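You operate a simulated robot arm through the tools that you are given. There is no shell and no other tool. Be economical: measure what you need, move in short steps, check, and stop when the job is done.

You are at the controls of a simulated robot arm. One attempt, no reset.

Task
Put the green block from the top of the dark bench on the grey stand's tray. Open the bottom drawer of the left chest, take the cracked reflector and put it inside, then shut the drawer. Take the blue tub and put it on the top of the long bench. Open the blue bench drawer, take the blue lever from there and put it on the place d and shut the drawer again. Any order will do.

Only the result counts: the job must be done as asked and must still hold three seconds after the hand-in. Knocking over, shifting, dropping, spilling or breaking anything else fails it.

Robot
A 7-joint arm with a fingered hand on a trunk, on a base that drives. Base frame: it is fixed to the floor where the robot stands at the start and does not move with it; the origin is under the middle of the robot, x ahead of it, y to its left, z up. Units: m, degrees, N and s.
With the tool pointing down near the work surface it reaches from about 0.36 to 0.7 m from the robot's upright axis, wherever it stands. Its first joint turns from -69.0 to 172.0 degrees. Places, roughly: blue bench drawer [0.6, -5.2, 0.8]; blue lever (12x3x2 cm) [0.6, -5.1, 0.7]; blue tub [-4.5, -3.5, 0.75]; bottom drawer of the left chest [-6.4, 1.5, 0.2]; bottom drawer of the left chest inside [-6.4, 1.6, 0.1]; cracked reflector (6x2x6 cm) [-6.2, 1.5, 0.9]; green block (3x3x4 cm) [0.5, 0.1, 0.9]; grey stand's tray (23x35 cm) [-1.2, -0.42, 0.96]; place D (19x18 cm) [0.58, -4.66, 0.88]; top of the long bench [-7, -7.6, 0.9]. Payload 3.2 kg.
The TCP is the grasp point between the finger pads, 0.026 m short of the fingertips. In the tool frame z runs along the fingers and y along their closing line. The gripper opens to 0.088 m. The gripper's body begins 0.03 m behind the TCP. The gripper is a hand of 5 fingers: y runs from the thumb to the fingers, the wrist lies at [-0.016, -0.108, -0.172] in the tool frame.
Orientation is that of the tool frame in the base frame, as a unit quaternion [w, x, y, z]. With the fingers straight down and the wrist toward the robot, the tool's x, y and z point along [0, 1, 0], [1, 0, 0] and [0, 0, -1] of the base frame.

Tools
- The arm moves only by the tool jog_arm. Its argument "motion" is a list of rows, each a list of 2 entries, a list of its own where there are three numbers: the shift along the tool's x, y, z in m, then the turn, a rotation vector about the tool's x, y, z in degrees. In form: [[[x, y, z], [wx, wy, wz]], ...]. A call has 1 to 10 rows; each row is the pose to reach, as a shift and turn from the pose commanded when the call began, along the tool's axes at that moment. Each row takes 0.2 s and may step no farther than 0.05 m and 8.6 degrees from the row before; otherwise, the whole call is refused. A pose out of reach is approached as far as the arm can. The call stops where the force on the tool passes 40 N (or 10 N more than at its start, if that is more) or the arm is blocked; 0.2 s more then pass. In this call time passes only in rows, and 0.2 s behind the last. The reply holds the time, the measured pose of the TCP, the force on the tool along the base axes, the opening and the grip force, in the units named above and with some noise, with the torque about the TCP (base axes, N m) and any sound that the robot's microphone picked up, and new pictures: "views" is both (left out), scene, wrist or none.
- Cameras (640 x 400 px; columns grow to the right, rows downward): "scene" is now at [0.1249, 0.0134, 1.3384]; the picture's right is [0.19, -0.98, -0.00], its down [-0.62, -0.12, -0.77] and it looks along [0.76, 0.15, -0.63] (base axes); focal length 250 px, centre (320, 200). "wrist" rides on the gripper at [0.067, -0.097, -0.117] in the tool frame; the picture's right is [-0.71, 0.33, -0.62], its down [-0.65, -0.65, 0.39] and it looks along [-0.28, 0.68, 0.68] (tool axes); focal length 234 px, centre (320, 200). There is no depth. A picture from a camera that has moved, and an enlarged one, comes with that camera's place and axes in the base frame and with its lens. The place of the scene camera against the robot may be out by one fixed shift of up to 0.012 m in any direction.
- move_column(by): slides the trunk up (or, below 0, down) by that many m; the arm and the scene camera ride with it, the base frame stays. It gives what a move gives, with no picture.
- drive_base(legs): drives the robot by 1 to 6 legs, each [ahead, left, turn to the left] in m, m and degrees, along the robot's own axes; the way and the turn of a leg run together, so that a leg with both is an arc; at most 1.5 m and 180 degrees a leg. The arm and the cameras ride along, it lands a little off, and it stops where it bumps. It gives what a move gives, and a new picture of the scene camera.
- curl_fingers(index, middle, ring, little, thumb_bend, thumb_turn): sets how far each is bent, from 0 (flat) to 100 (curled in); at 30 the hand is open as for a grip, at 70 the pads meet at the TCP. One left out holds its place. A second passes; each finger stops where it meets its share of the squeeze, and holds until it gets a number again. It is the only way to open and close the hand. It gives what a move gives, with no picture; readings hold the bend of each and the force on index, middle, ring, little, thumb and palm. thumb_turn goes from beside the hand (0) to across from the fingers (100), as for a grip.
- head_to(pan, tilt): turns the head with the scene camera to pan (to the left, within 86 degrees either way) and tilt (down, from -29 to 69), counted from straight ahead of the robot. It gives what a move gives, and a new picture of the scene camera.
- inspect(camera, box): a new picture of the part [left, top, right, bottom] of that camera's present view, enlarged. The clock stands still meanwhile.
- job_done(): hands the job in; it is judged then, once.

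Go step by step. Nothing tells you exact positions but the pictures and the camera data: compare them with the known pose of the tool, close in by small moves and look again before you grip or let go. The budget is 186 turns and 260 pictures, counting those below and the enlarged ones. Unless the task says otherwise, let go and move clear before handing in.

The tools are called after "Request:" as name(argument=value, ...) on one line, values as JSON. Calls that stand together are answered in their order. jog_arm: Moves the arm, as the interface text tells. Its arguments: {"type":"object","properties":{"motion":{"type":"array"},"views":{"type":"string","enum":["both","scene","wrist","none"]}},"required":["motion"]} The other tools are called the same way: move_column (by) slides the trunk up or down; curl_fingers (index, middle, ring, little, thumb_bend, thumb_turn) moves the fingers one by one; drive_base (legs) drives the base; head_to (pan, tilt) turns the head that bears the scene camera; inspect (camera, box) takes an enlarged picture of a part of a camera's view; job_done () hands the job in.

At the start:

```text
time_s: 0.0
tool_pos: [0.5407, -0.0609, 1.0524]
tool_rot: [-0.001, 0.707, 0.707, -0.001]
ft_force: [0.3, 0.3, 0.8]
ft_torque: [0.0, 0.01, 0.0]
opening: 0.0878
gripper_force: 0.0
shape: jaw
bend: [30.0, 30.0, 30.0, 30.0, 30.0, 97.0]
finger forces: [0.1, 0.1, 0.0, 0.0, 0.0, 0.0]
trunk travel left (down, up): [-0.65, 0.19]
robot x, y, heading: [-0.0011, -0.0022, 0.3]
head pan, tilt: [11.1, 39.3]
```

scene: 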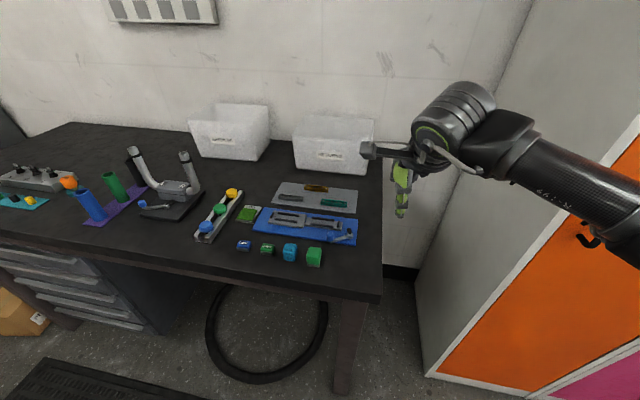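
wrist: 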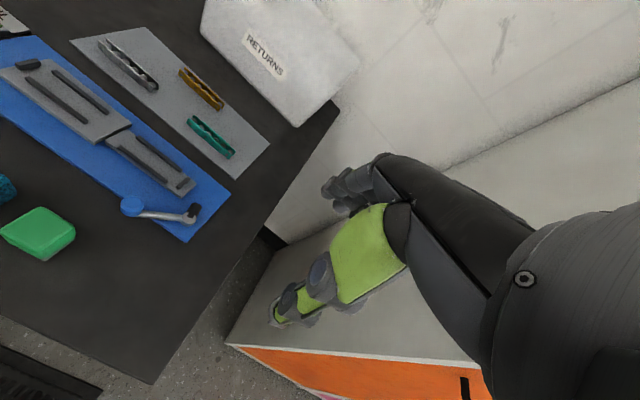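

I see the dark bench with a large green block near the front edge, and the hand to its right. I'll zoom in on the block and the hand before I move.

Request:
inspect(camera="scene", box=[200, 200, 400, 300])

Request:
inspect(camera="wrist", box=[200, 130, 440, 340])

Request:
inspect(camera="scene", box=[340, 100, 500, 230])

```text
3.20 times, centred on (300, 250) of scene
camera zoom: at [0.1249, 0.0134, 1.3384], right [0.19, -0.98, 0.0], down [-0.62, -0.12, -0.77], along [0.76, 0.15, -0.63], focal length 799 px, centre (384, 40)
```

zoom: 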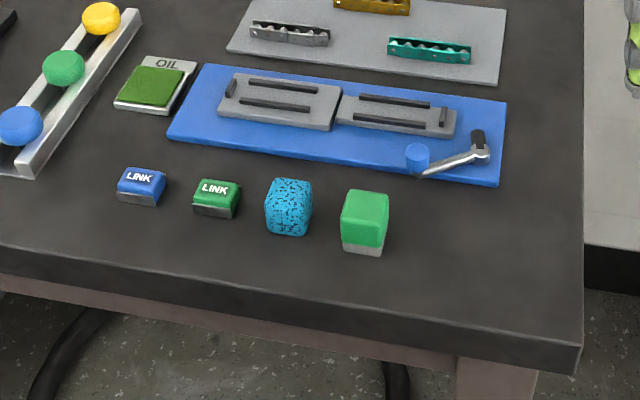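

```text
1.90 times, centred on (320, 235) of wrist
camera zoom: at [0.4427, 0.0053, 1.1692], right [0.33, -0.71, 0.62], down [-0.65, -0.65, -0.39], along [0.68, -0.28, -0.68], focal length 446 px, centre (320, 133)
```

zoom: 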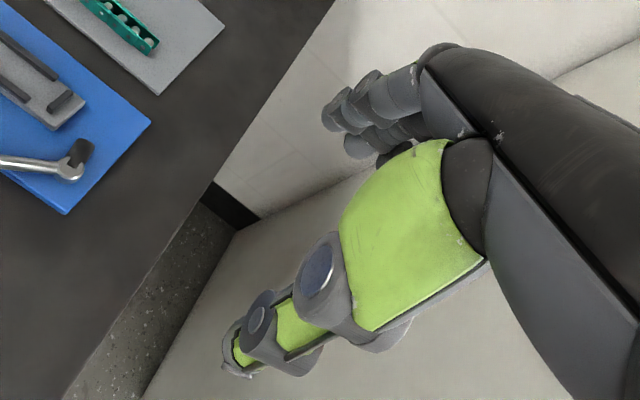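

```text
3.08 times, centred on (420, 165) of scene
camera zoom: at [0.1249, 0.0134, 1.3384], right [0.19, -0.98, 0.0], down [-0.62, -0.12, -0.77], along [0.76, 0.15, -0.63], focal length 768 px, centre (12, 308)
```

zoom: 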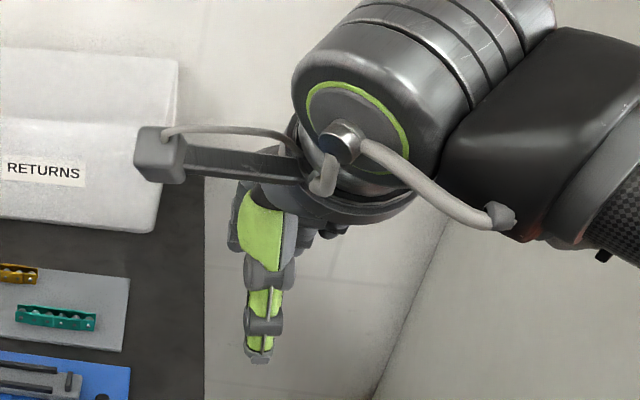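

The large green block is at about (0.455, 0.092) with a cyan block 5 cm to its left. I need to know how the fingers are laid out, so I'll zoom on them.

Request:
inspect(camera="wrist", box=[310, 145, 430, 220])

Request:
curl_fingers(ring=0, little=0)

Request:
inspect(camera="wrist", box=[310, 145, 430, 220])

```text
5.33 times, centred on (370, 182) of wrist
camera zoom: at [0.4427, 0.0053, 1.1692], right [0.33, -0.71, 0.62], down [-0.65, -0.65, -0.39], along [0.68, -0.28, -0.68], focal length 1249 px, centre (53, 293)
```

zoom: 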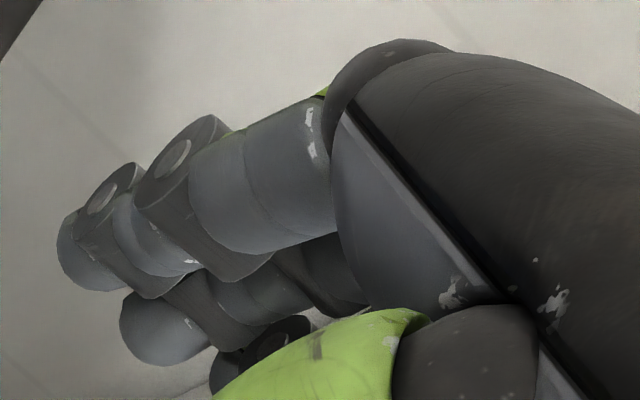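

```text
time_s: 1.0
tool_pos: [0.5411, -0.06, 1.0528]
tool_rot: [-0.002, 0.706, 0.708, 0.0]
ft_force: [-0.8, -0.2, -0.6]
ft_torque: [0.0, 0.01, -0.04]
opening: 0.0877
gripper_force: 0.1
shape: fingers
bend: [30.0, 30.0, 0.0, 0.0, 30.0, 97.0]
finger forces: [0.0, 0.1, 0.0, 0.0, 0.0, 0.0]
trunk travel left (down, up): [-0.65, 0.19]
robot x, y, heading: [-0.0037, 0.0005, -0.1]
head pan, tilt: [11.1, 39.3]
```

```text
5.33 times, centred on (370, 182) of wrist
camera zoom: at [0.4427, 0.0053, 1.1692], right [0.33, -0.71, 0.62], down [-0.65, -0.65, -0.39], along [0.68, -0.28, -0.68], focal length 1249 px, centre (53, 293)
```

zoom: 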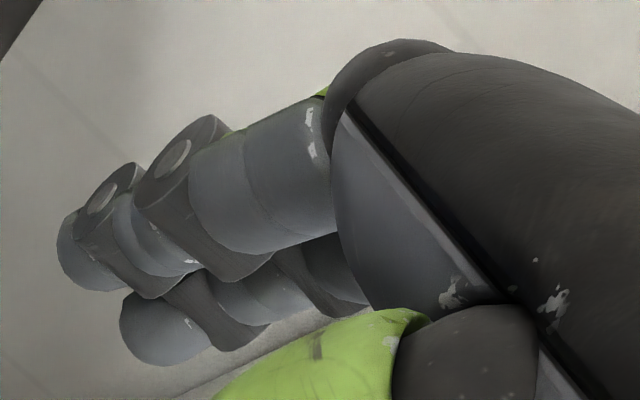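

Index lies on the tool's +x side and middle next to it, with the thumb opposite and the TCP between them. I'll tuck ring and little away, narrow the opening and move over the block.

Request:
curl_fingers(ring=100, little=100, index=42, middle=42, thumb_bend=42)

Request:
jog_arm(motion=[[[0.038, -0.021, 0], [0, 0, 0]], [[0.076, -0.042, 0], [0, 0, 0]], [[0.114, -0.063, 0], [0, 0, 0]], [[0.152, -0.085, 0], [0, 0, 0]]])

```text
time_s: 2.0
tool_pos: [0.5392, -0.0603, 1.052]
tool_rot: [-0.001, 0.707, 0.708, -0.001]
ft_force: [0.3, 0.9, -0.6]
ft_torque: [0.0, -0.03, 0.02]
opening: 0.0632
gripper_force: 0.1
shape: fingers
bend: [42.0, 42.0, 100.0, 100.0, 42.0, 97.0]
finger forces: [0.0, 0.0, 0.1, 0.0, 0.0, 0.0]
trunk travel left (down, up): [-0.65, 0.19]
robot x, y, heading: [0.0031, -0.0021, 0.1]
head pan, tilt: [11.1, 39.3]
```

```text
time_s: 3.0
tool_pos: [0.4548, 0.093, 1.0523]
tool_rot: [0.0, 0.707, 0.708, 0.0]
ft_force: [0.0, 1.2, 0.8]
ft_torque: [-0.01, 0.0, -0.02]
opening: 0.063
gripper_force: 0.0
shape: fingers
bend: [42.0, 42.0, 100.0, 100.0, 42.0, 97.0]
finger forces: [0.0, 0.0, 0.1, 0.1, 0.0, 0.0]
trunk travel left (down, up): [-0.65, 0.19]
robot x, y, heading: [0.0006, -0.0001, -0.1]
head pan, tilt: [11.1, 39.3]
camera scene: at [0.1243, 0.0152, 1.3384], right [0.19, -0.98, 0.0], down [-0.62, -0.12, -0.77], along [0.76, 0.15, -0.63], focal length 250 px, centre (320, 200)
camera wrist: at [0.3577, 0.1594, 1.1683], right [0.33, -0.71, 0.62], down [-0.65, -0.65, -0.39], along [0.68, -0.28, -0.68], focal length 234 px, centre (320, 200)
```

scene: 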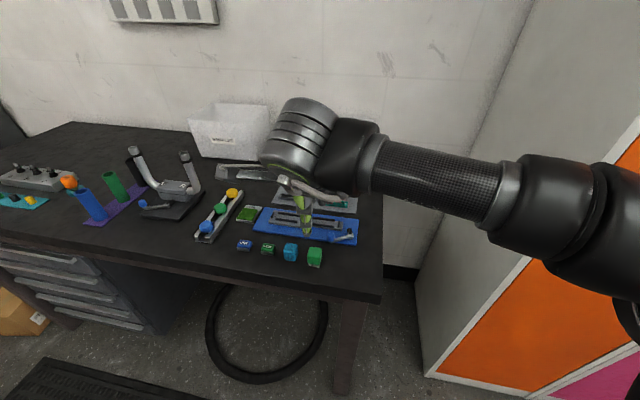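
wrist: 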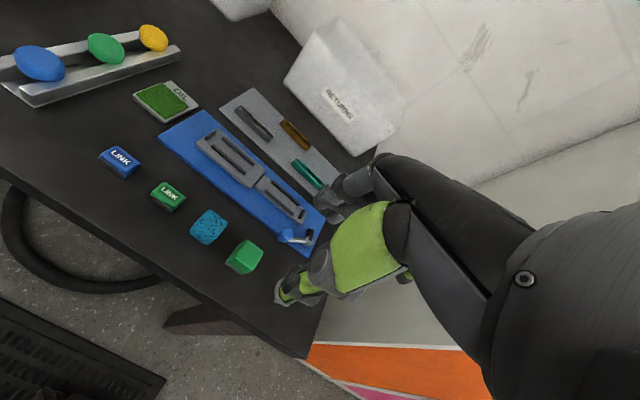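

Triangulating the scene and wrist views puts the block's top near z≈0.875 at about (0.49, 0.10), further out than I first took it. I'll zoom in on both to refine that.

Request:
inspect(camera="wrist", box=[180, 190, 340, 290])

Request:
inspect(camera="scene", box=[260, 210, 380, 285])

```text
4.00 times, centred on (260, 240) of wrist
camera zoom: at [0.3577, 0.1594, 1.1683], right [0.33, -0.71, 0.62], down [-0.65, -0.65, -0.39], along [0.68, -0.28, -0.68], focal length 937 px, centre (560, 40)
```

zoom: 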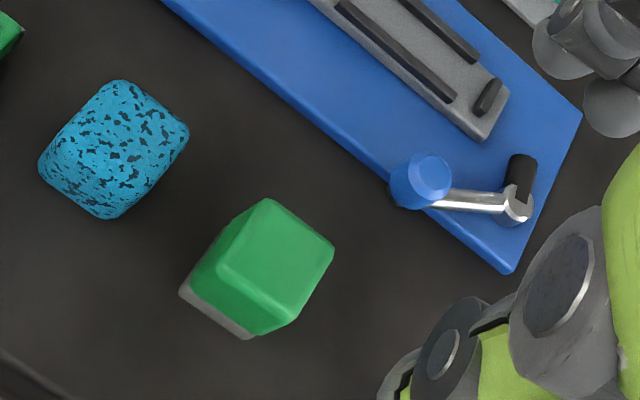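

```text
5.33 times, centred on (320, 248) of scene
camera zoom: at [0.1243, 0.0152, 1.3384], right [0.19, -0.98, 0.0], down [-0.62, -0.12, -0.77], along [0.76, 0.15, -0.63], focal length 1332 px, centre (320, -53)
```

zoom: 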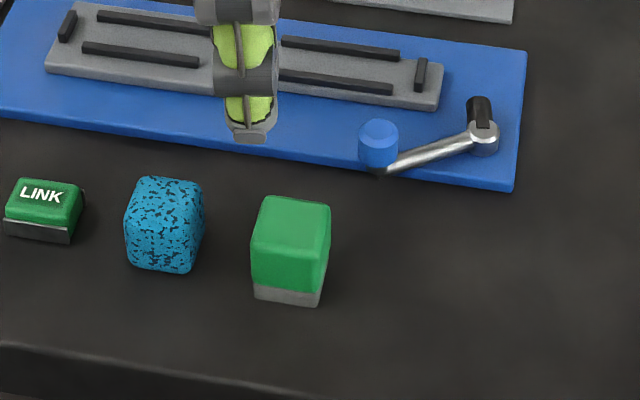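

The refined estimate is block top z≈0.889 at (0.484, 0.098), with the bench top near 0.85. I'll move above it and part of the way down.

Request:
jog_arm(motion=[[[0.003, 0.015, 0.03], [0, 0, 0]], [[0.005, 0.029, 0.06], [0, 0, 0]], [[0.005, 0.029, 0.09], [0, 0, 0]]])

Request:
inspect(camera="scene", box=[260, 190, 380, 285])

Request:
inspect(camera="wrist", box=[200, 150, 360, 290])

```text
time_s: 3.8
tool_pos: [0.4834, 0.0975, 0.9613]
tool_rot: [-0.001, 0.706, 0.708, 0.0]
ft_force: [-0.5, -1.0, 0.4]
ft_torque: [0.02, -0.02, -0.02]
opening: 0.0632
gripper_force: 0.1
shape: fingers
bend: [42.0, 42.0, 100.0, 100.0, 42.0, 97.0]
finger forces: [0.1, 0.0, 0.0, 0.0, 0.0, 0.0]
trunk travel left (down, up): [-0.65, 0.19]
robot x, y, heading: [-0.0008, 0.0012, -0.0]
head pan, tilt: [11.1, 39.3]
camera scene: at [0.1252, 0.0136, 1.3384], right [0.19, -0.98, 0.0], down [-0.62, -0.12, -0.77], along [0.76, 0.15, -0.63], focal length 250 px, centre (320, 200)
camera wrist: at [0.3868, 0.1634, 1.078], right [0.33, -0.71, 0.62], down [-0.65, -0.65, -0.39], along [0.68, -0.28, -0.68], focal length 234 px, centre (320, 200)
```

scene: 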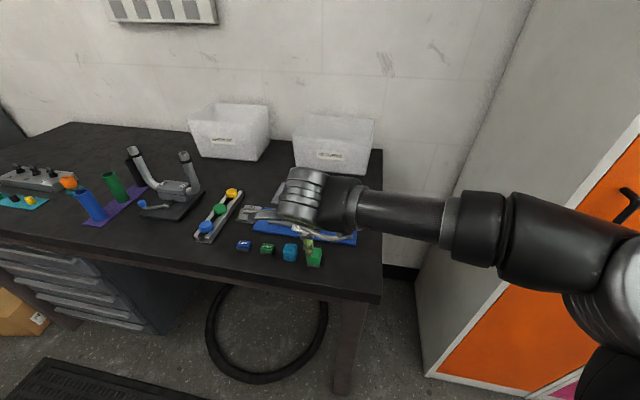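
wrist: 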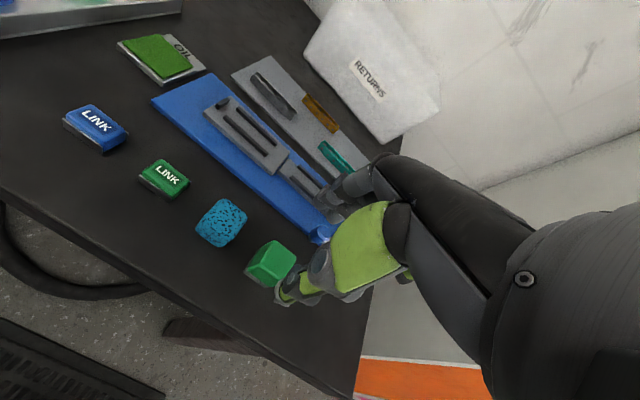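

```text
4.21 times, centred on (320, 238) of scene
camera zoom: at [0.1252, 0.0136, 1.3384], right [0.19, -0.98, 0.0], down [-0.62, -0.12, -0.77], along [0.76, 0.15, -0.63], focal length 1051 px, centre (320, 42)
```

zoom: 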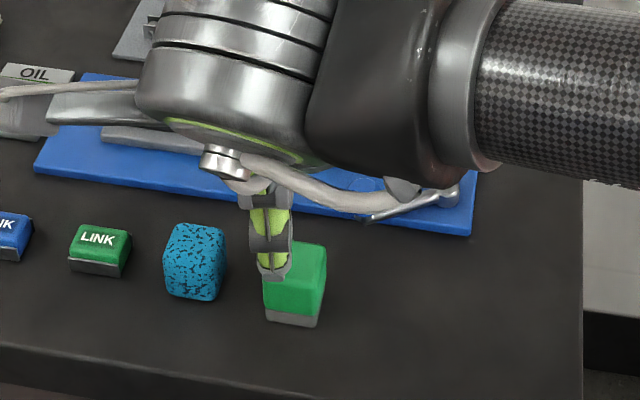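

```text
2.86 times, centred on (280, 220) of wrist
camera zoom: at [0.3868, 0.1634, 1.078], right [0.33, -0.71, 0.62], down [-0.65, -0.65, -0.39], along [0.68, -0.28, -0.68], focal length 669 px, centre (434, 143)
```

zoom: 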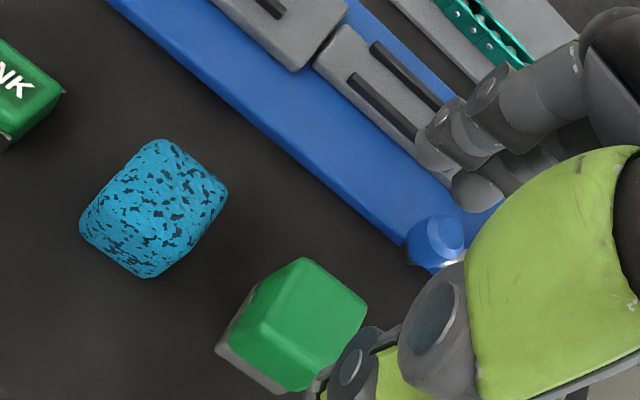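

Both wrist views agree: the block is at (0.4836, 0.097) with its top at about 0.89, and the hand is centred over it. I'll narrow the fingers a little to stay clear of the crank knob, then go down.

Request:
curl_fingers(index=47, middle=47, thumb_bend=47)

Request:
jog_arm(motion=[[[0, 0, 0.03], [0, 0, 0]], [[0, 0, 0.05], [0, 0, 0]], [[0, 0, 0.06], [0, 0, 0]], [[0, 0, 0.07], [0, 0, 0]]], views="none")

Request:
inspect(camera="wrist", box=[200, 150, 400, 300])

```text
time_s: 4.8
tool_pos: [0.4833, 0.0969, 0.9616]
tool_rot: [0.0, 0.707, 0.708, 0.0]
ft_force: [-0.4, 0.2, 0.2]
ft_torque: [0.0, -0.04, 0.0]
opening: 0.0527
gripper_force: 0.1
shape: fingers
bend: [47.0, 47.0, 100.0, 100.0, 47.0, 97.0]
finger forces: [0.0, 0.0, 0.0, 0.0, 0.0, 0.0]
trunk travel left (down, up): [-0.65, 0.19]
robot x, y, heading: [-0.0002, -0.0004, 0.1]
head pan, tilt: [11.1, 39.3]
```

```text
time_s: 5.8
tool_pos: [0.4831, 0.0971, 0.8935]
tool_rot: [0.0, 0.707, 0.707, 0.0]
ft_force: [0.6, 1.1, 0.6]
ft_torque: [0.02, -0.01, 0.02]
opening: 0.0525
gripper_force: 0.1
shape: fingers
bend: [47.0, 47.0, 100.0, 100.0, 47.0, 97.0]
finger forces: [0.1, 0.1, 0.0, 0.0, 0.1, 0.1]
trunk travel left (down, up): [-0.65, 0.19]
robot x, y, heading: [0.0, 0.0008, 0.1]
head pan, tilt: [11.1, 39.3]
```

```text
2.67 times, centred on (300, 225) of wrist
camera zoom: at [0.386, 0.1632, 1.0094], right [0.33, -0.71, 0.62], down [-0.65, -0.65, -0.39], along [0.68, -0.28, -0.68], focal length 624 px, centre (373, 133)
```

zoom: 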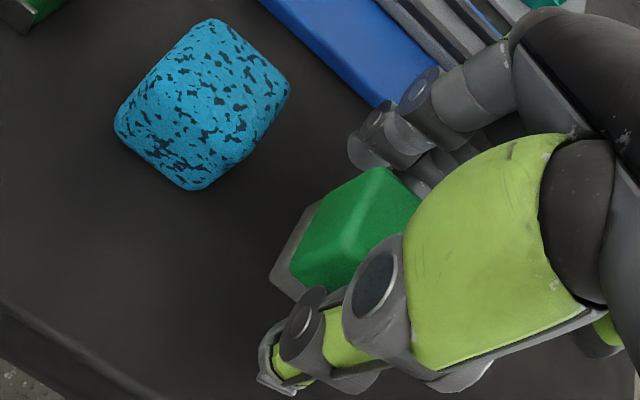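

The block is between thumb and fingers and the cyan block is clear. I'll go down another 8 mm and close on it.

Request:
jog_arm(motion=[[[0, 0, 0.004], [0, 0, 0]], [[0, 0, 0.008], [0, 0, 0]]], views="none")

Request:
curl_fingers(index=64, middle=64, thumb_bend=64)

Request:
inspect(camera="wrist", box=[200, 150, 400, 300])

```text
time_s: 6.4
tool_pos: [0.4828, 0.0969, 0.8878]
tool_rot: [0.002, 0.707, 0.707, 0.004]
ft_force: [0.1, -0.5, 18.4]
ft_torque: [-0.27, -0.68, -0.01]
opening: 0.0526
gripper_force: 9.2
shape: fingers
bend: [47.0, 45.0, 100.0, 100.0, 47.0, 97.0]
finger forces: [0.1, 18.6, 0.1, 0.1, 0.0, 0.1]
trunk travel left (down, up): [-0.65, 0.19]
robot x, y, heading: [-0.0006, -0.0002, -0.1]
head pan, tilt: [11.1, 39.3]
```

```text
time_s: 7.4
tool_pos: [0.4831, 0.0969, 0.8903]
tool_rot: [0.003, 0.707, 0.707, 0.005]
ft_force: [7.6, -1.6, 32.5]
ft_torque: [-0.44, -1.38, 0.06]
opening: 0.0295
gripper_force: 22.1
shape: fingers
bend: [58.0, 50.0, 100.0, 100.0, 59.0, 97.0]
finger forces: [5.7, 32.5, 0.0, 0.0, 5.8, 0.0]
trunk travel left (down, up): [-0.65, 0.19]
robot x, y, heading: [-0.0016, 0.0018, 0.1]
head pan, tilt: [11.1, 39.3]
```

```text
2.67 times, centred on (300, 225) of wrist
camera zoom: at [0.3849, 0.1623, 1.0053], right [0.32, -0.71, 0.63], down [-0.65, -0.65, -0.4], along [0.69, -0.28, -0.67], focal length 624 px, centre (373, 133)
```

zoom: 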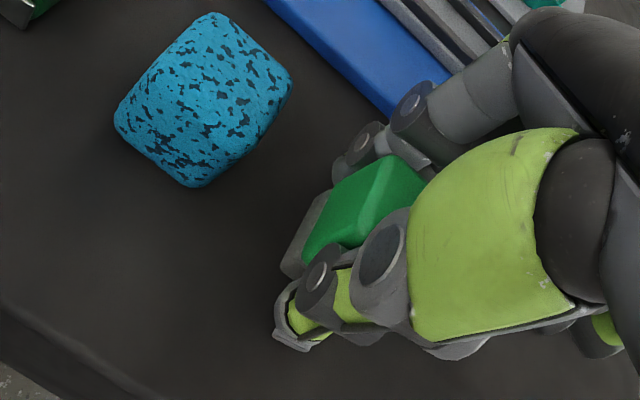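

Index and thumb hold the block, but the middle finger is pressing down on something, probably the blue board or the bench. I'll lift slightly to free it and recheck.

Request:
jog_arm(motion=[[[0, 0, -0.006], [0, 0, 0]], [[0, 0, -0.012], [0, 0, 0]]], views="wrist")

Request:
inspect(camera="wrist", box=[250, 150, 370, 260])

```text
time_s: 8.0
tool_pos: [0.4815, 0.0961, 0.8923]
tool_rot: [-0.002, 0.707, 0.707, -0.004]
ft_force: [0.0, 0.8, 0.0]
ft_torque: [-0.02, 0.0, 0.02]
opening: 0.0293
gripper_force: 7.2
shape: fingers
bend: [59.0, 60.0, 100.0, 100.0, 59.0, 97.0]
finger forces: [5.2, 1.9, 0.1, 0.1, 7.1, 0.0]
trunk travel left (down, up): [-0.65, 0.19]
robot x, y, heading: [-0.0036, -0.0008, 0.0]
head pan, tilt: [11.1, 39.3]
camera wrist: at [0.3849, 0.1626, 1.0098], right [0.34, -0.7, 0.62], down [-0.66, -0.65, -0.38], along [0.67, -0.28, -0.68], focal length 234 px, centre (320, 200)
```

wrist: 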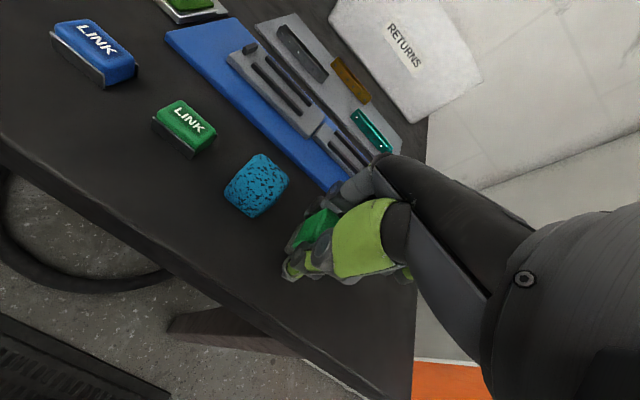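

```text
3.64 times, centred on (310, 205) of wrist
camera zoom: at [0.3849, 0.1626, 1.0098], right [0.34, -0.7, 0.62], down [-0.66, -0.65, -0.38], along [0.67, -0.28, -0.68], focal length 852 px, centre (356, 182)
```

zoom: 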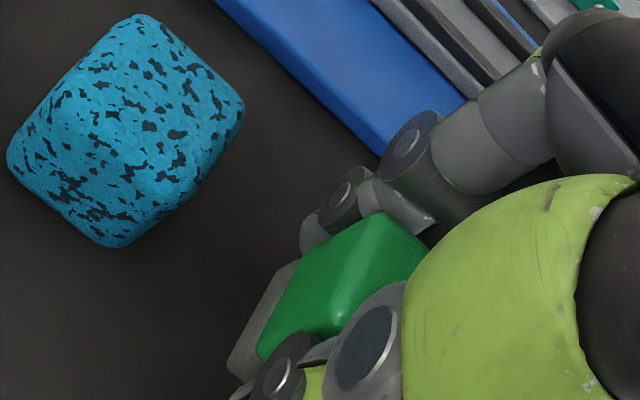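

The middle finger is now free and all three digits hold the block. I'll tighten the grip and lift.

Request:
curl_fingers(index=70, middle=70, thumb_bend=70)

Request:
jog_arm(motion=[[[0, 0, -0.03], [0, 0, 0]], [[0, 0, -0.07], [0, 0, 0]], [[0, 0, -0.11], [0, 0, 0]], [[0, 0, -0.15], [0, 0, 0]], [[0, 0, -0.19], [0, 0, 0]]])

```text
time_s: 9.0
tool_pos: [0.4843, 0.0967, 0.8965]
tool_rot: [-0.001, 0.707, 0.707, -0.001]
ft_force: [-0.4, -0.1, 0.2]
ft_torque: [0.02, 0.02, 0.0]
opening: 0.0294
gripper_force: 13.8
shape: fingers
bend: [61.0, 63.0, 100.0, 100.0, 59.0, 96.0]
finger forces: [9.2, 5.4, 0.0, 0.1, 14.4, 0.1]
trunk travel left (down, up): [-0.65, 0.19]
robot x, y, heading: [0.0016, -0.0, -0.0]
head pan, tilt: [11.1, 39.3]
```

```text
time_s: 10.2
tool_pos: [0.4841, 0.0975, 1.0876]
tool_rot: [0.0, 0.707, 0.708, 0.0]
ft_force: [-0.4, 0.0, -0.4]
ft_torque: [0.01, 0.0, -0.01]
opening: 0.0292
gripper_force: 14.5
shape: fingers
bend: [61.0, 63.0, 100.0, 100.0, 59.0, 96.0]
finger forces: [9.2, 5.2, 0.1, 0.0, 14.4, 0.0]
trunk travel left (down, up): [-0.65, 0.19]
robot x, y, heading: [0.0005, -0.0019, -0.3]
head pan, tilt: [11.1, 39.3]
camera scene: at [0.1244, 0.0138, 1.3384], right [0.19, -0.98, 0.0], down [-0.62, -0.12, -0.77], along [0.76, 0.15, -0.63], focal length 250 px, centre (320, 200)
camera wrist: at [0.3858, 0.163, 1.204], right [0.33, -0.71, 0.62], down [-0.65, -0.65, -0.39], along [0.68, -0.28, -0.68], focal length 234 px, centre (320, 200)
```

scene: 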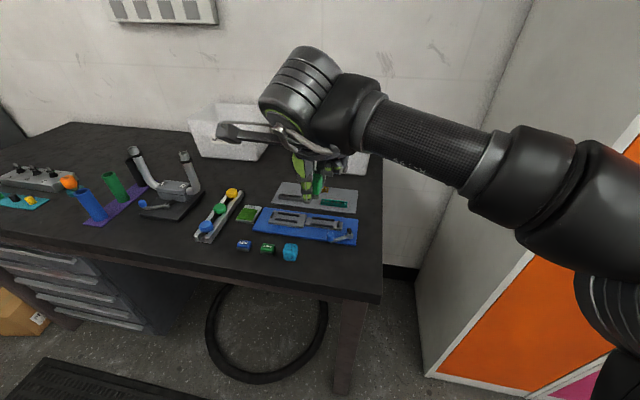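
wrist: 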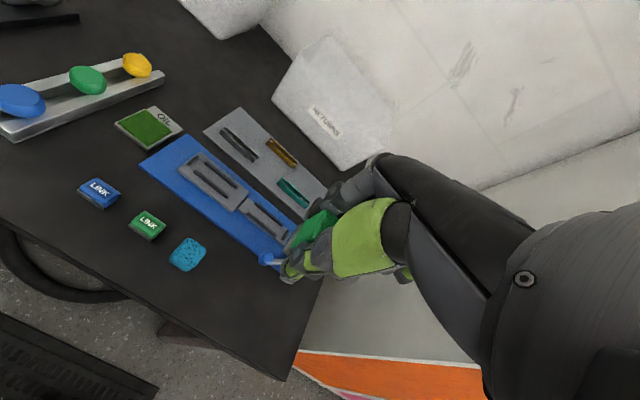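

The block is held and lifted. Before driving, I'll look to both sides.

Request:
head_to(pan=86, tilt=25)

Request:
head_to(pan=-86, tilt=25)

```text
time_s: 11.7
tool_pos: [0.4842, 0.0982, 1.0874]
tool_rot: [-0.001, 0.706, 0.708, -0.001]
ft_force: [0.3, -0.2, -0.5]
ft_torque: [0.0, -0.02, -0.02]
opening: 0.0292
gripper_force: 14.3
shape: fingers
bend: [61.0, 63.0, 100.0, 100.0, 59.0, 96.0]
finger forces: [9.1, 5.3, 0.1, 0.0, 14.2, 0.1]
trunk travel left (down, up): [-0.65, 0.19]
robot x, y, heading: [-0.0028, 0.0022, -0.1]
head pan, tilt: [85.9, 25.0]
camera scene: at [0.0476, 0.089, 1.3606], right [1.0, -0.07, 0.0], down [-0.03, -0.42, -0.91], along [0.06, 0.9, -0.42], focal length 250 px, centre (320, 200)
```

scene: 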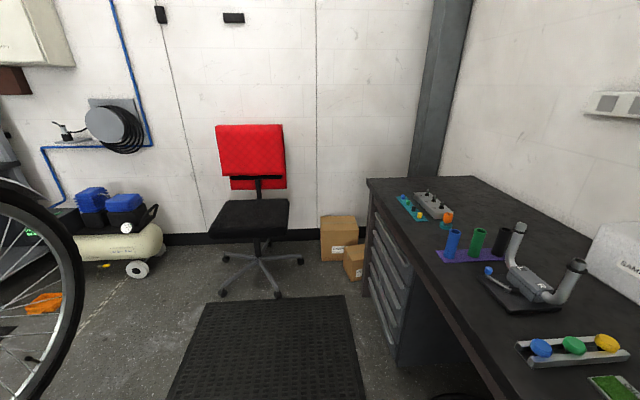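

```text
time_s: 14.3
tool_pos: [0.4825, 0.0982, 1.0859]
tool_rot: [0.0, 0.707, 0.708, -0.001]
ft_force: [-0.4, 0.4, -0.3]
ft_torque: [-0.04, 0.0, -0.01]
opening: 0.029
gripper_force: 14.1
shape: fingers
bend: [61.0, 63.0, 100.0, 100.0, 59.0, 96.0]
finger forces: [9.1, 5.3, 0.1, 0.0, 14.3, 0.0]
trunk travel left (down, up): [-0.65, 0.19]
robot x, y, heading: [-0.0027, 0.001, -0.0]
head pan, tilt: [-85.9, 25.0]
camera scene: at [0.0476, -0.0948, 1.3606], right [-1.0, -0.07, 0.0], down [-0.03, 0.42, -0.91], along [0.06, -0.9, -0.42], focal length 250 px, centre (320, 200)
```

scene: 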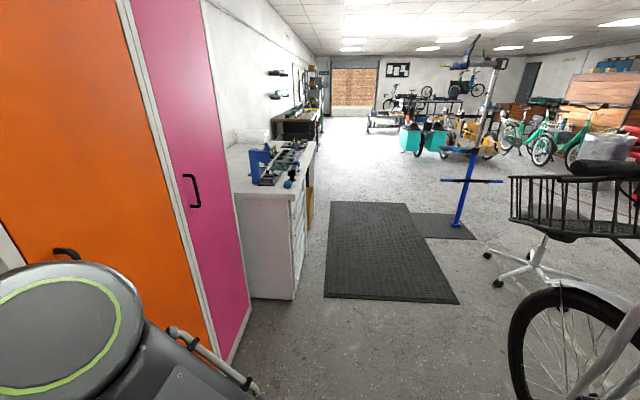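

The robot stands between the bench and a bike on a stand behind it. I'll raise the trunk so the arm clears everything, back off a little, turn left 90° and look.

Request:
move_column(by=0.12)

Request:
head_to(pan=60, tilt=25)

Request:
drive_base(legs=[[-0.2, 0, 0], [0, 0, 90]])

```text
time_s: 15.8
tool_pos: [0.4842, 0.0963, 1.2061]
tool_rot: [-0.002, 0.707, 0.708, -0.001]
ft_force: [0.1, 0.4, -0.9]
ft_torque: [-0.02, 0.0, 0.01]
opening: 0.0292
gripper_force: 13.8
shape: fingers
bend: [61.0, 63.0, 100.0, 100.0, 59.0, 96.0]
finger forces: [9.1, 5.3, 0.1, 0.1, 14.3, 0.1]
trunk travel left (down, up): [-0.77, 0.07]
robot x, y, heading: [0.0017, -0.0006, -0.2]
head pan, tilt: [-85.9, 25.0]
```

```text
time_s: 18.1
tool_pos: [0.4849, 0.0973, 1.2067]
tool_rot: [-0.001, 0.706, 0.708, 0.0]
ft_force: [0.4, 0.4, -0.3]
ft_torque: [-0.02, 0.03, 0.01]
opening: 0.0291
gripper_force: 14.2
shape: fingers
bend: [61.0, 63.0, 100.0, 100.0, 59.0, 96.0]
finger forces: [9.0, 5.3, 0.0, 0.1, 14.3, 0.1]
trunk travel left (down, up): [-0.77, 0.07]
robot x, y, heading: [0.004, -0.0004, -0.0]
head pan, tilt: [60.0, 25.0]
camera scene: at [0.0871, 0.0768, 1.4806], right [0.87, -0.5, 0.0], down [-0.21, -0.37, -0.91], along [0.45, 0.78, -0.42], focal length 250 px, centre (320, 200)
```

scene: 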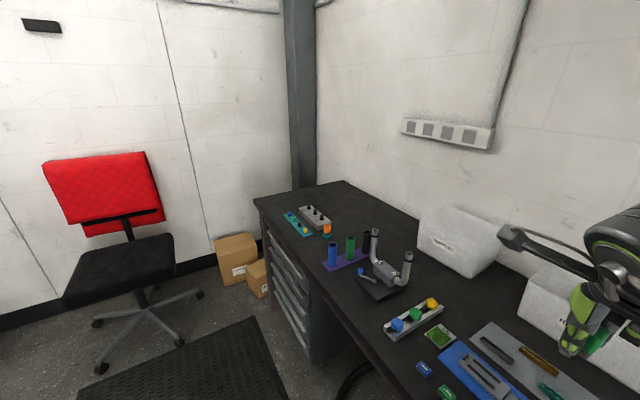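

```text
time_s: 23.4
tool_pos: [-0.2842, 0.4861, 1.2064]
tool_rot: [-0.001, 0.014, 1.0, -0.001]
ft_force: [0.6, 0.4, 0.2]
ft_torque: [0.0, 0.0, 0.02]
opening: 0.0287
gripper_force: 14.5
shape: fingers
bend: [61.0, 63.0, 100.0, 100.0, 60.0, 96.0]
finger forces: [8.9, 5.2, 0.0, 0.0, 14.0, 0.1]
trunk travel left (down, up): [-0.77, 0.07]
robot x, y, heading: [-0.1969, -0.0002, 88.6]
head pan, tilt: [60.0, 25.0]
camera scene: at [-0.2862, 0.0954, 1.4806], right [0.52, 0.85, 0.0], down [0.36, -0.22, -0.91], along [-0.77, 0.47, -0.42], focal length 250 px, centre (320, 200)
```

scene: 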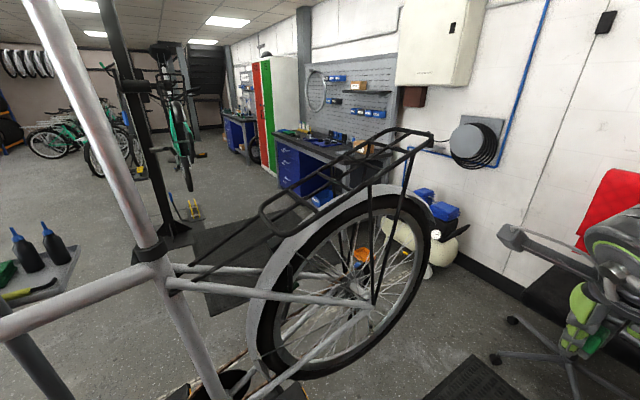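

The bike is in a repair stand, and a grey tray with bottles is at the left of the picture. I'll look further left.

Request:
head_to(pan=86, tilt=30)

```text
time_s: 24.3
tool_pos: [-0.2832, 0.4866, 1.2072]
tool_rot: [0.0, 0.013, 1.0, -0.001]
ft_force: [-0.9, -0.9, -0.4]
ft_torque: [-0.01, 0.0, 0.0]
opening: 0.0285
gripper_force: 14.1
shape: fingers
bend: [61.0, 63.0, 100.0, 100.0, 60.0, 96.0]
finger forces: [8.9, 5.3, 0.0, 0.1, 13.8, 0.0]
trunk travel left (down, up): [-0.77, 0.07]
robot x, y, heading: [-0.2006, -0.0033, 88.5]
head pan, tilt: [85.9, 30.0]
camera scene: at [-0.2976, 0.0561, 1.4727], right [0.1, 1.0, 0.0], down [0.5, -0.05, -0.87], along [-0.86, 0.09, -0.5], focal length 250 px, centre (320, 200)
```

scene: 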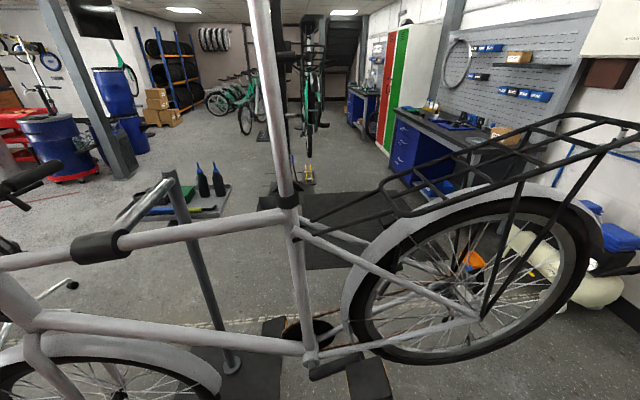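

The tray is behind the bike's top tube as seen from here. I'll zoom in on it to see the free space and the obstacles.

Request:
inspect(camera="scene", box=[80, 130, 300, 270])

Request:
drive_base(legs=[[0, 0, 70]])

Request:
head_to(pan=60, tilt=30)

```text
2.86 times, centred on (190, 200) of scene
camera zoom: at [-0.2976, 0.0561, 1.4727], right [0.1, 1.0, 0.0], down [0.5, -0.05, -0.87], along [-0.86, 0.09, -0.5], focal length 713 px, centre (691, 200)
```

zoom: 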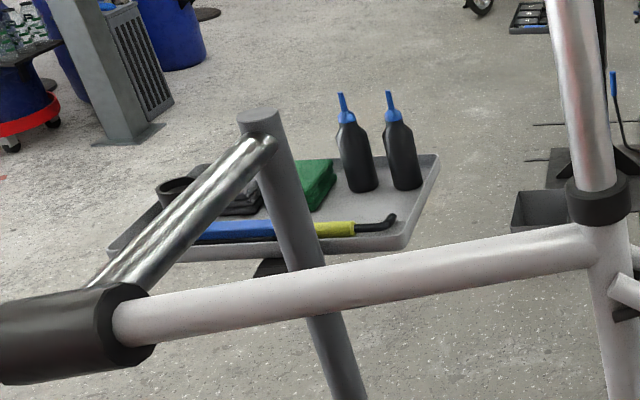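

```text
time_s: 26.8
tool_pos: [-0.6126, 0.2626, 1.208]
tool_rot: [0.006, -0.394, 0.919, -0.001]
ft_force: [6.9, -0.6, 1.2]
ft_torque: [0.01, 0.2, -0.02]
opening: 0.0282
gripper_force: 18.9
shape: fingers
bend: [63.0, 64.0, 100.0, 100.0, 59.0, 96.0]
finger forces: [18.8, 4.6, 0.1, 0.1, 15.4, 0.0]
trunk travel left (down, up): [-0.77, 0.07]
robot x, y, heading: [-0.1992, 0.0027, 137.1]
head pan, tilt: [85.9, 30.0]
stopped in leg 1: the force on the tool passed its limit at 44 N (the readings are from after the stop); the commanded pose is now the measured one
camera scene: at [-0.3079, -0.0311, 1.4729], right [-0.68, 0.73, 0.0], down [0.36, 0.34, -0.87], along [-0.63, -0.59, -0.5], focal length 250 px, centre (320, 200)
```

scene: 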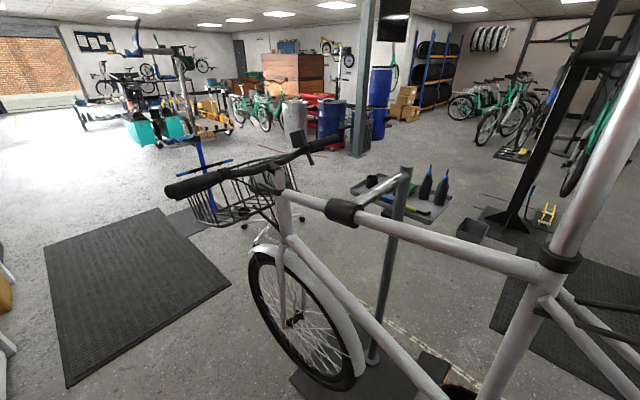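

```text
time_s: 27.7
tool_pos: [-0.6128, 0.2624, 1.2091]
tool_rot: [0.005, -0.393, 0.919, 0.001]
ft_force: [8.8, -1.5, 1.4]
ft_torque: [0.04, 0.22, -0.05]
opening: 0.0282
gripper_force: 20.4
shape: fingers
bend: [63.0, 64.0, 100.0, 100.0, 59.0, 96.0]
finger forces: [20.2, 4.7, 0.0, 0.0, 15.7, 0.2]
trunk travel left (down, up): [-0.77, 0.07]
robot x, y, heading: [-0.1985, -0.0005, 137.4]
head pan, tilt: [60.0, 30.0]
camera scene: at [-0.3277, 0.004, 1.473], right [-0.3, 0.96, 0.0], down [0.47, 0.15, -0.87], along [-0.83, -0.26, -0.5], focal length 250 px, centre (320, 200)
```

scene: 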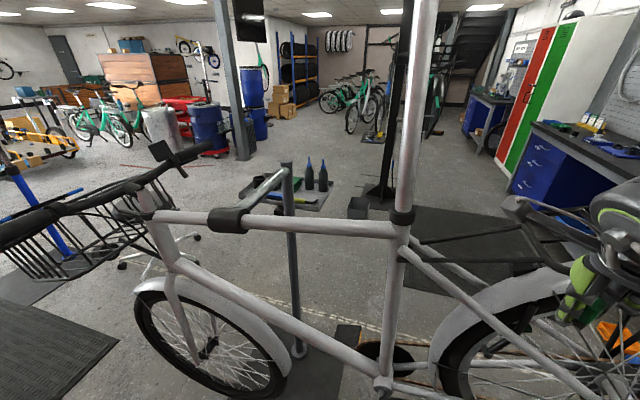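

The hand bumped the bike's rack while turning, so the bike is closer than I estimated. I'll back the turn off straight away and check that nothing moved.

Request:
drive_base(legs=[[0, 0, -20]])

Request:
inspect(camera="wrist", box=[0, 0, 640, 400])

```text
time_s: 29.2
tool_pos: [-0.5015, 0.3887, 1.2083]
tool_rot: [0.006, -0.228, 0.974, -0.002]
ft_force: [0.2, 0.4, 0.0]
ft_torque: [0.01, -0.01, -0.02]
opening: 0.0285
gripper_force: 14.0
shape: fingers
bend: [62.0, 64.0, 100.0, 100.0, 59.0, 96.0]
finger forces: [9.0, 5.2, 0.1, 0.1, 14.1, 0.0]
trunk travel left (down, up): [-0.77, 0.07]
robot x, y, heading: [-0.1965, 0.0011, 116.8]
head pan, tilt: [60.0, 30.0]
camera scene: at [-0.3221, 0.0461, 1.4727], right [0.05, 1.0, 0.0], down [0.5, -0.02, -0.87], along [-0.86, 0.04, -0.5], focal length 250 px, centre (320, 200)
```

scene: 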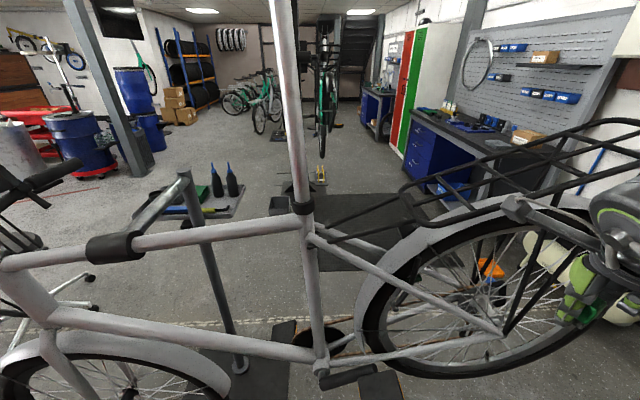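

```text
1.00 times, centred on (320, 200) of wrist (not enlarged: the box is as wide or as high as the picture)
camera zoom: at [-0.5198, 0.2716, 1.3231], right [0.48, 0.61, 0.63], down [0.88, -0.3, -0.38], along [-0.04, 0.73, -0.68], focal length 234 px, centre (320, 200)
```

zoom: 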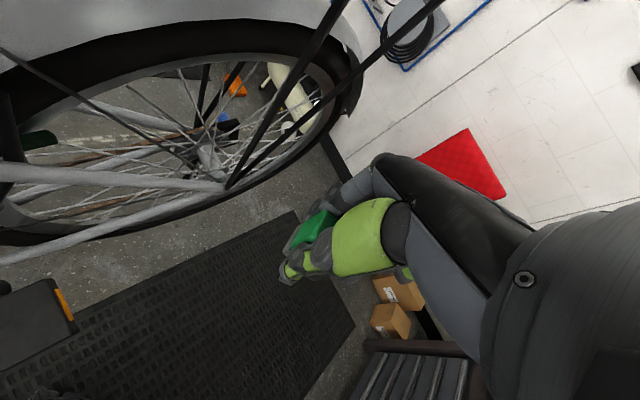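

The bike looks unchanged and the block is still held. The bike sits at x≈-0.73 and its handlebar reaches to about x≈-0.45. I'll go round the open south side: turn back to heading 90, shift away from the bike, and check the right side.

Request:
drive_base(legs=[[0, 0, -26.8], [0, -0.13, 0]])

Request:
head_to(pan=-86, tilt=30)

```text
time_s: 31.8
tool_pos: [-0.1673, 0.4851, 1.2061]
tool_rot: [0.005, 0.0, 1.0, -0.004]
ft_force: [-0.4, -0.3, -0.3]
ft_torque: [-0.02, 0.02, -0.02]
opening: 0.0285
gripper_force: 14.3
shape: fingers
bend: [62.0, 64.0, 100.0, 100.0, 59.0, 96.0]
finger forces: [9.1, 5.2, 0.0, 0.1, 14.1, 0.1]
trunk travel left (down, up): [-0.77, 0.07]
robot x, y, heading: [-0.0666, 0.0048, 90.6]
head pan, tilt: [60.0, 30.0]
camera scene: at [-0.1589, 0.0931, 1.4726], right [0.49, 0.87, 0.0], down [0.44, -0.24, -0.87], along [-0.76, 0.42, -0.5], focal length 250 px, centre (320, 200)
```

scene: 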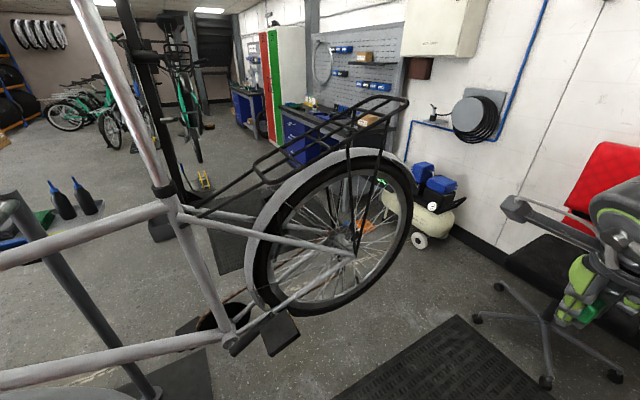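

```text
time_s: 34.1
tool_pos: [-0.1666, 0.4842, 1.2069]
tool_rot: [0.005, 0.0, 1.0, -0.003]
ft_force: [0.4, 0.2, -0.1]
ft_torque: [0.02, -0.03, -0.04]
opening: 0.0282
gripper_force: 14.2
shape: fingers
bend: [62.0, 64.0, 100.0, 100.0, 59.0, 96.0]
finger forces: [9.0, 5.3, 0.1, 0.0, 13.9, 0.0]
trunk travel left (down, up): [-0.77, 0.07]
robot x, y, heading: [-0.068, 0.0015, 90.9]
head pan, tilt: [-85.9, 30.0]
camera scene: at [0.0109, 0.0568, 1.4727], right [0.09, -1.0, 0.0], down [-0.5, -0.04, -0.87], along [0.86, 0.07, -0.5], focal length 250 px, centre (320, 200)
```

scene: 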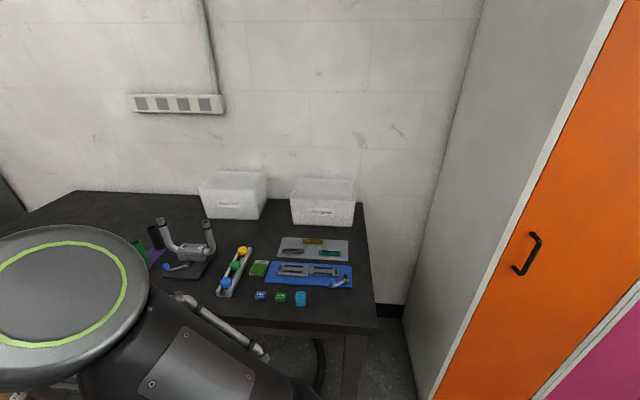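

The elbow stays well clear of the cabinet. I'll drive backwards (south) past the bike and the white bench.

Request:
drive_base(legs=[[0, 0, -0.9], [-1.5, 0, 0], [-1.5, 0, 0]])

Request:
head_to(pan=80, tilt=25)

```text
time_s: 48.8
tool_pos: [-0.1383, -2.4795, 1.2063]
tool_rot: [0.005, 0.006, 1.0, -0.003]
ft_force: [-0.4, 0.9, 0.1]
ft_torque: [0.04, -0.01, 0.01]
opening: 0.0282
gripper_force: 14.3
shape: fingers
bend: [62.0, 64.0, 100.0, 100.0, 59.0, 96.0]
finger forces: [9.0, 5.2, 0.0, 0.0, 14.1, 0.0]
trunk travel left (down, up): [-0.77, 0.07]
robot x, y, heading: [-0.0442, -2.9644, 90.1]
head pan, tilt: [-85.9, 30.0]
camera scene: at [0.0345, -2.91, 1.4727], right [0.07, -1.0, 0.0], down [-0.5, -0.04, -0.87], along [0.86, 0.06, -0.5], focal length 250 px, centre (320, 200)
```

scene: 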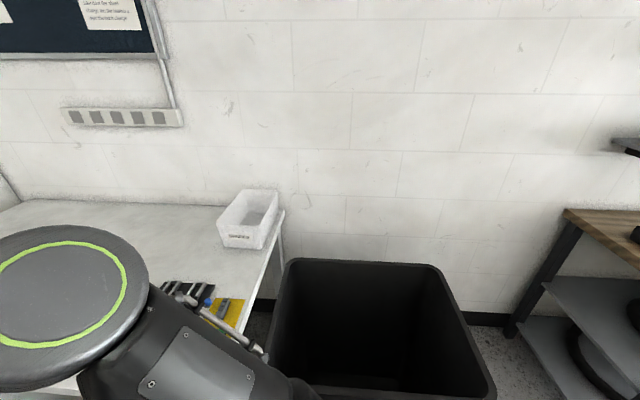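

```text
time_s: 51.3
tool_pos: [-0.1396, -2.4806, 1.2064]
tool_rot: [0.005, 0.006, 1.0, -0.003]
ft_force: [-0.3, -0.2, 0.0]
ft_torque: [0.02, -0.02, -0.01]
opening: 0.0285
gripper_force: 14.2
shape: fingers
bend: [62.0, 64.0, 100.0, 100.0, 59.0, 96.0]
finger forces: [8.9, 5.1, 0.0, 0.0, 13.9, 0.1]
trunk travel left (down, up): [-0.77, 0.07]
robot x, y, heading: [-0.0484, -2.9635, 90.3]
head pan, tilt: [80.0, 25.0]
camera scene: at [-0.1465, -2.9006, 1.4806], right [0.17, 0.98, 0.0], down [0.42, -0.07, -0.91], along [-0.89, 0.16, -0.42], focal length 250 px, centre (320, 200)
```

scene: 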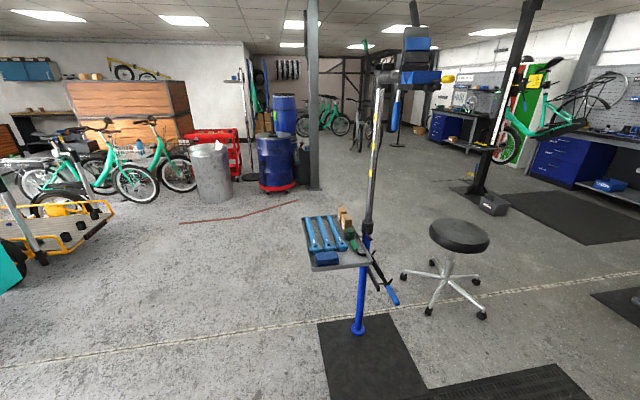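

The blue stand is at (-1.24, -2.45) and the stool at (-1.43, -1.63), with open floor beyond. I'll drive round south and west of them, then north to about (-2.35, -0.9).

Request:
drive_base(legs=[[-0.35, 0.5, 0], [0, 0, 90], [1.5, 0, 0], [0.3, 0, 0], [0, -1.5, 0], [0, -0.9, 0]])

Request:
head_to(pan=-86, tilt=25)

```text
time_s: 78.4
tool_pos: [-2.9558, -1.1716, 1.2069]
tool_rot: [-0.006, 0.729, -0.685, -0.002]
ft_force: [0.5, 0.2, -0.8]
ft_torque: [-0.01, -0.03, -0.01]
opening: 0.0275
gripper_force: 13.4
shape: fingers
bend: [62.0, 64.0, 100.0, 100.0, 60.0, 96.0]
finger forces: [8.7, 4.9, 0.0, 0.0, 13.7, 0.0]
trunk travel left (down, up): [-0.77, 0.07]
robot x, y, heading: [-2.4789, -1.0414, -175.5]
head pan, tilt: [80.0, 25.0]
camera scene: at [-2.5482, -1.1422, 1.4806], right [-1.0, 0.1, 0.0], down [0.04, 0.42, -0.91], along [-0.09, -0.9, -0.42], focal length 250 px, centre (320, 200)
```

scene: 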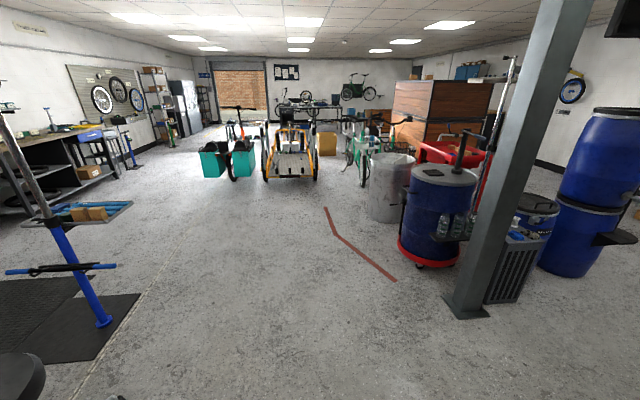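

```text
time_s: 81.0
tool_pos: [-2.9561, -1.1718, 1.2068]
tool_rot: [-0.007, 0.729, -0.685, -0.002]
ft_force: [-0.7, 0.0, -0.3]
ft_torque: [0.02, -0.01, 0.01]
opening: 0.0278
gripper_force: 13.7
shape: fingers
bend: [62.0, 64.0, 100.0, 100.0, 60.0, 96.0]
finger forces: [8.8, 4.9, 0.0, 0.1, 13.6, 0.0]
trunk travel left (down, up): [-0.77, 0.07]
robot x, y, heading: [-2.4791, -1.0442, -175.8]
head pan, tilt: [-85.9, 25.0]
camera scene: at [-2.5527, -0.9594, 1.4806], right [0.99, 0.15, 0.0], down [0.06, -0.42, -0.91], along [-0.13, 0.9, -0.42], focal length 250 px, centre (320, 200)
```

scene: 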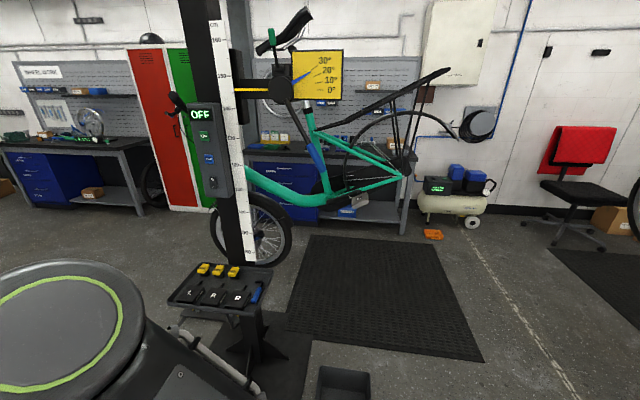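

I'm in the open area west of the grey stand. I'll move a bit east, turn left to face +x, and look at the tray from this side.

Request:
drive_base(legs=[[-0.15, 0, 0], [0, 0, 175.6]])

Request:
head_to(pan=30, tilt=25)

```text
time_s: 89.5
tool_pos: [-1.8478, -0.9421, 1.2072]
tool_rot: [0.001, 0.713, 0.701, -0.006]
ft_force: [0.6, 0.5, -0.3]
ft_torque: [-0.02, -0.03, -0.02]
opening: 0.0271
gripper_force: 12.7
shape: fingers
bend: [62.0, 64.0, 100.0, 100.0, 60.0, 96.0]
finger forces: [8.5, 4.4, 0.1, 0.1, 12.9, 0.1]
trunk travel left (down, up): [-0.77, 0.07]
robot x, y, heading: [-2.3323, -1.0305, -0.2]
head pan, tilt: [-85.9, 25.0]
camera scene: at [-2.2842, -1.1273, 1.4806], right [-1.0, -0.07, 0.0], down [-0.03, 0.42, -0.91], along [0.06, -0.9, -0.42], focal length 250 px, centre (320, 200)
```

scene: 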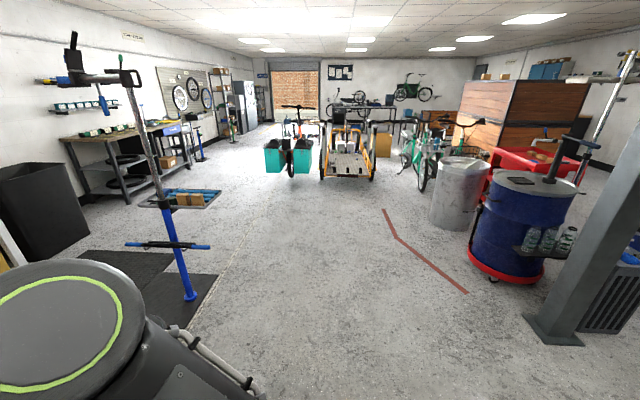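

```text
time_s: 91.4
tool_pos: [-1.8464, -0.9422, 1.2057]
tool_rot: [0.001, 0.713, 0.701, -0.007]
ft_force: [0.1, 0.6, 1.0]
ft_torque: [-0.04, 0.03, 0.0]
opening: 0.0269
gripper_force: 12.6
shape: fingers
bend: [62.0, 64.0, 100.0, 100.0, 60.0, 96.0]
finger forces: [8.5, 4.4, 0.0, 0.1, 12.9, 0.1]
trunk travel left (down, up): [-0.77, 0.07]
robot x, y, heading: [-2.3343, -1.0309, -0.3]
head pan, tilt: [30.0, 25.0]
camera scene: at [-2.2106, -0.9895, 1.4806], right [0.5, -0.87, 0.0], down [-0.37, -0.21, -0.91], along [0.79, 0.45, -0.42], focal length 250 px, centre (320, 200)
```

scene: 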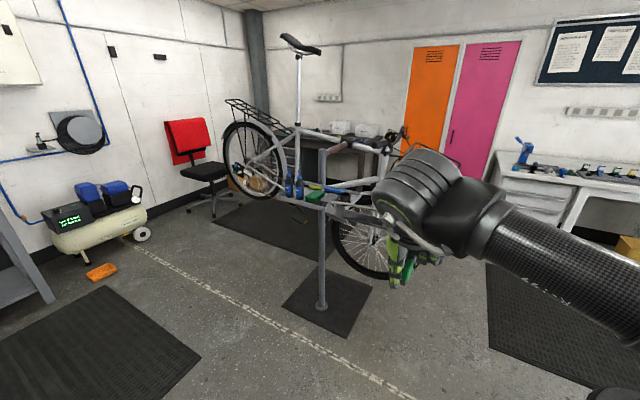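

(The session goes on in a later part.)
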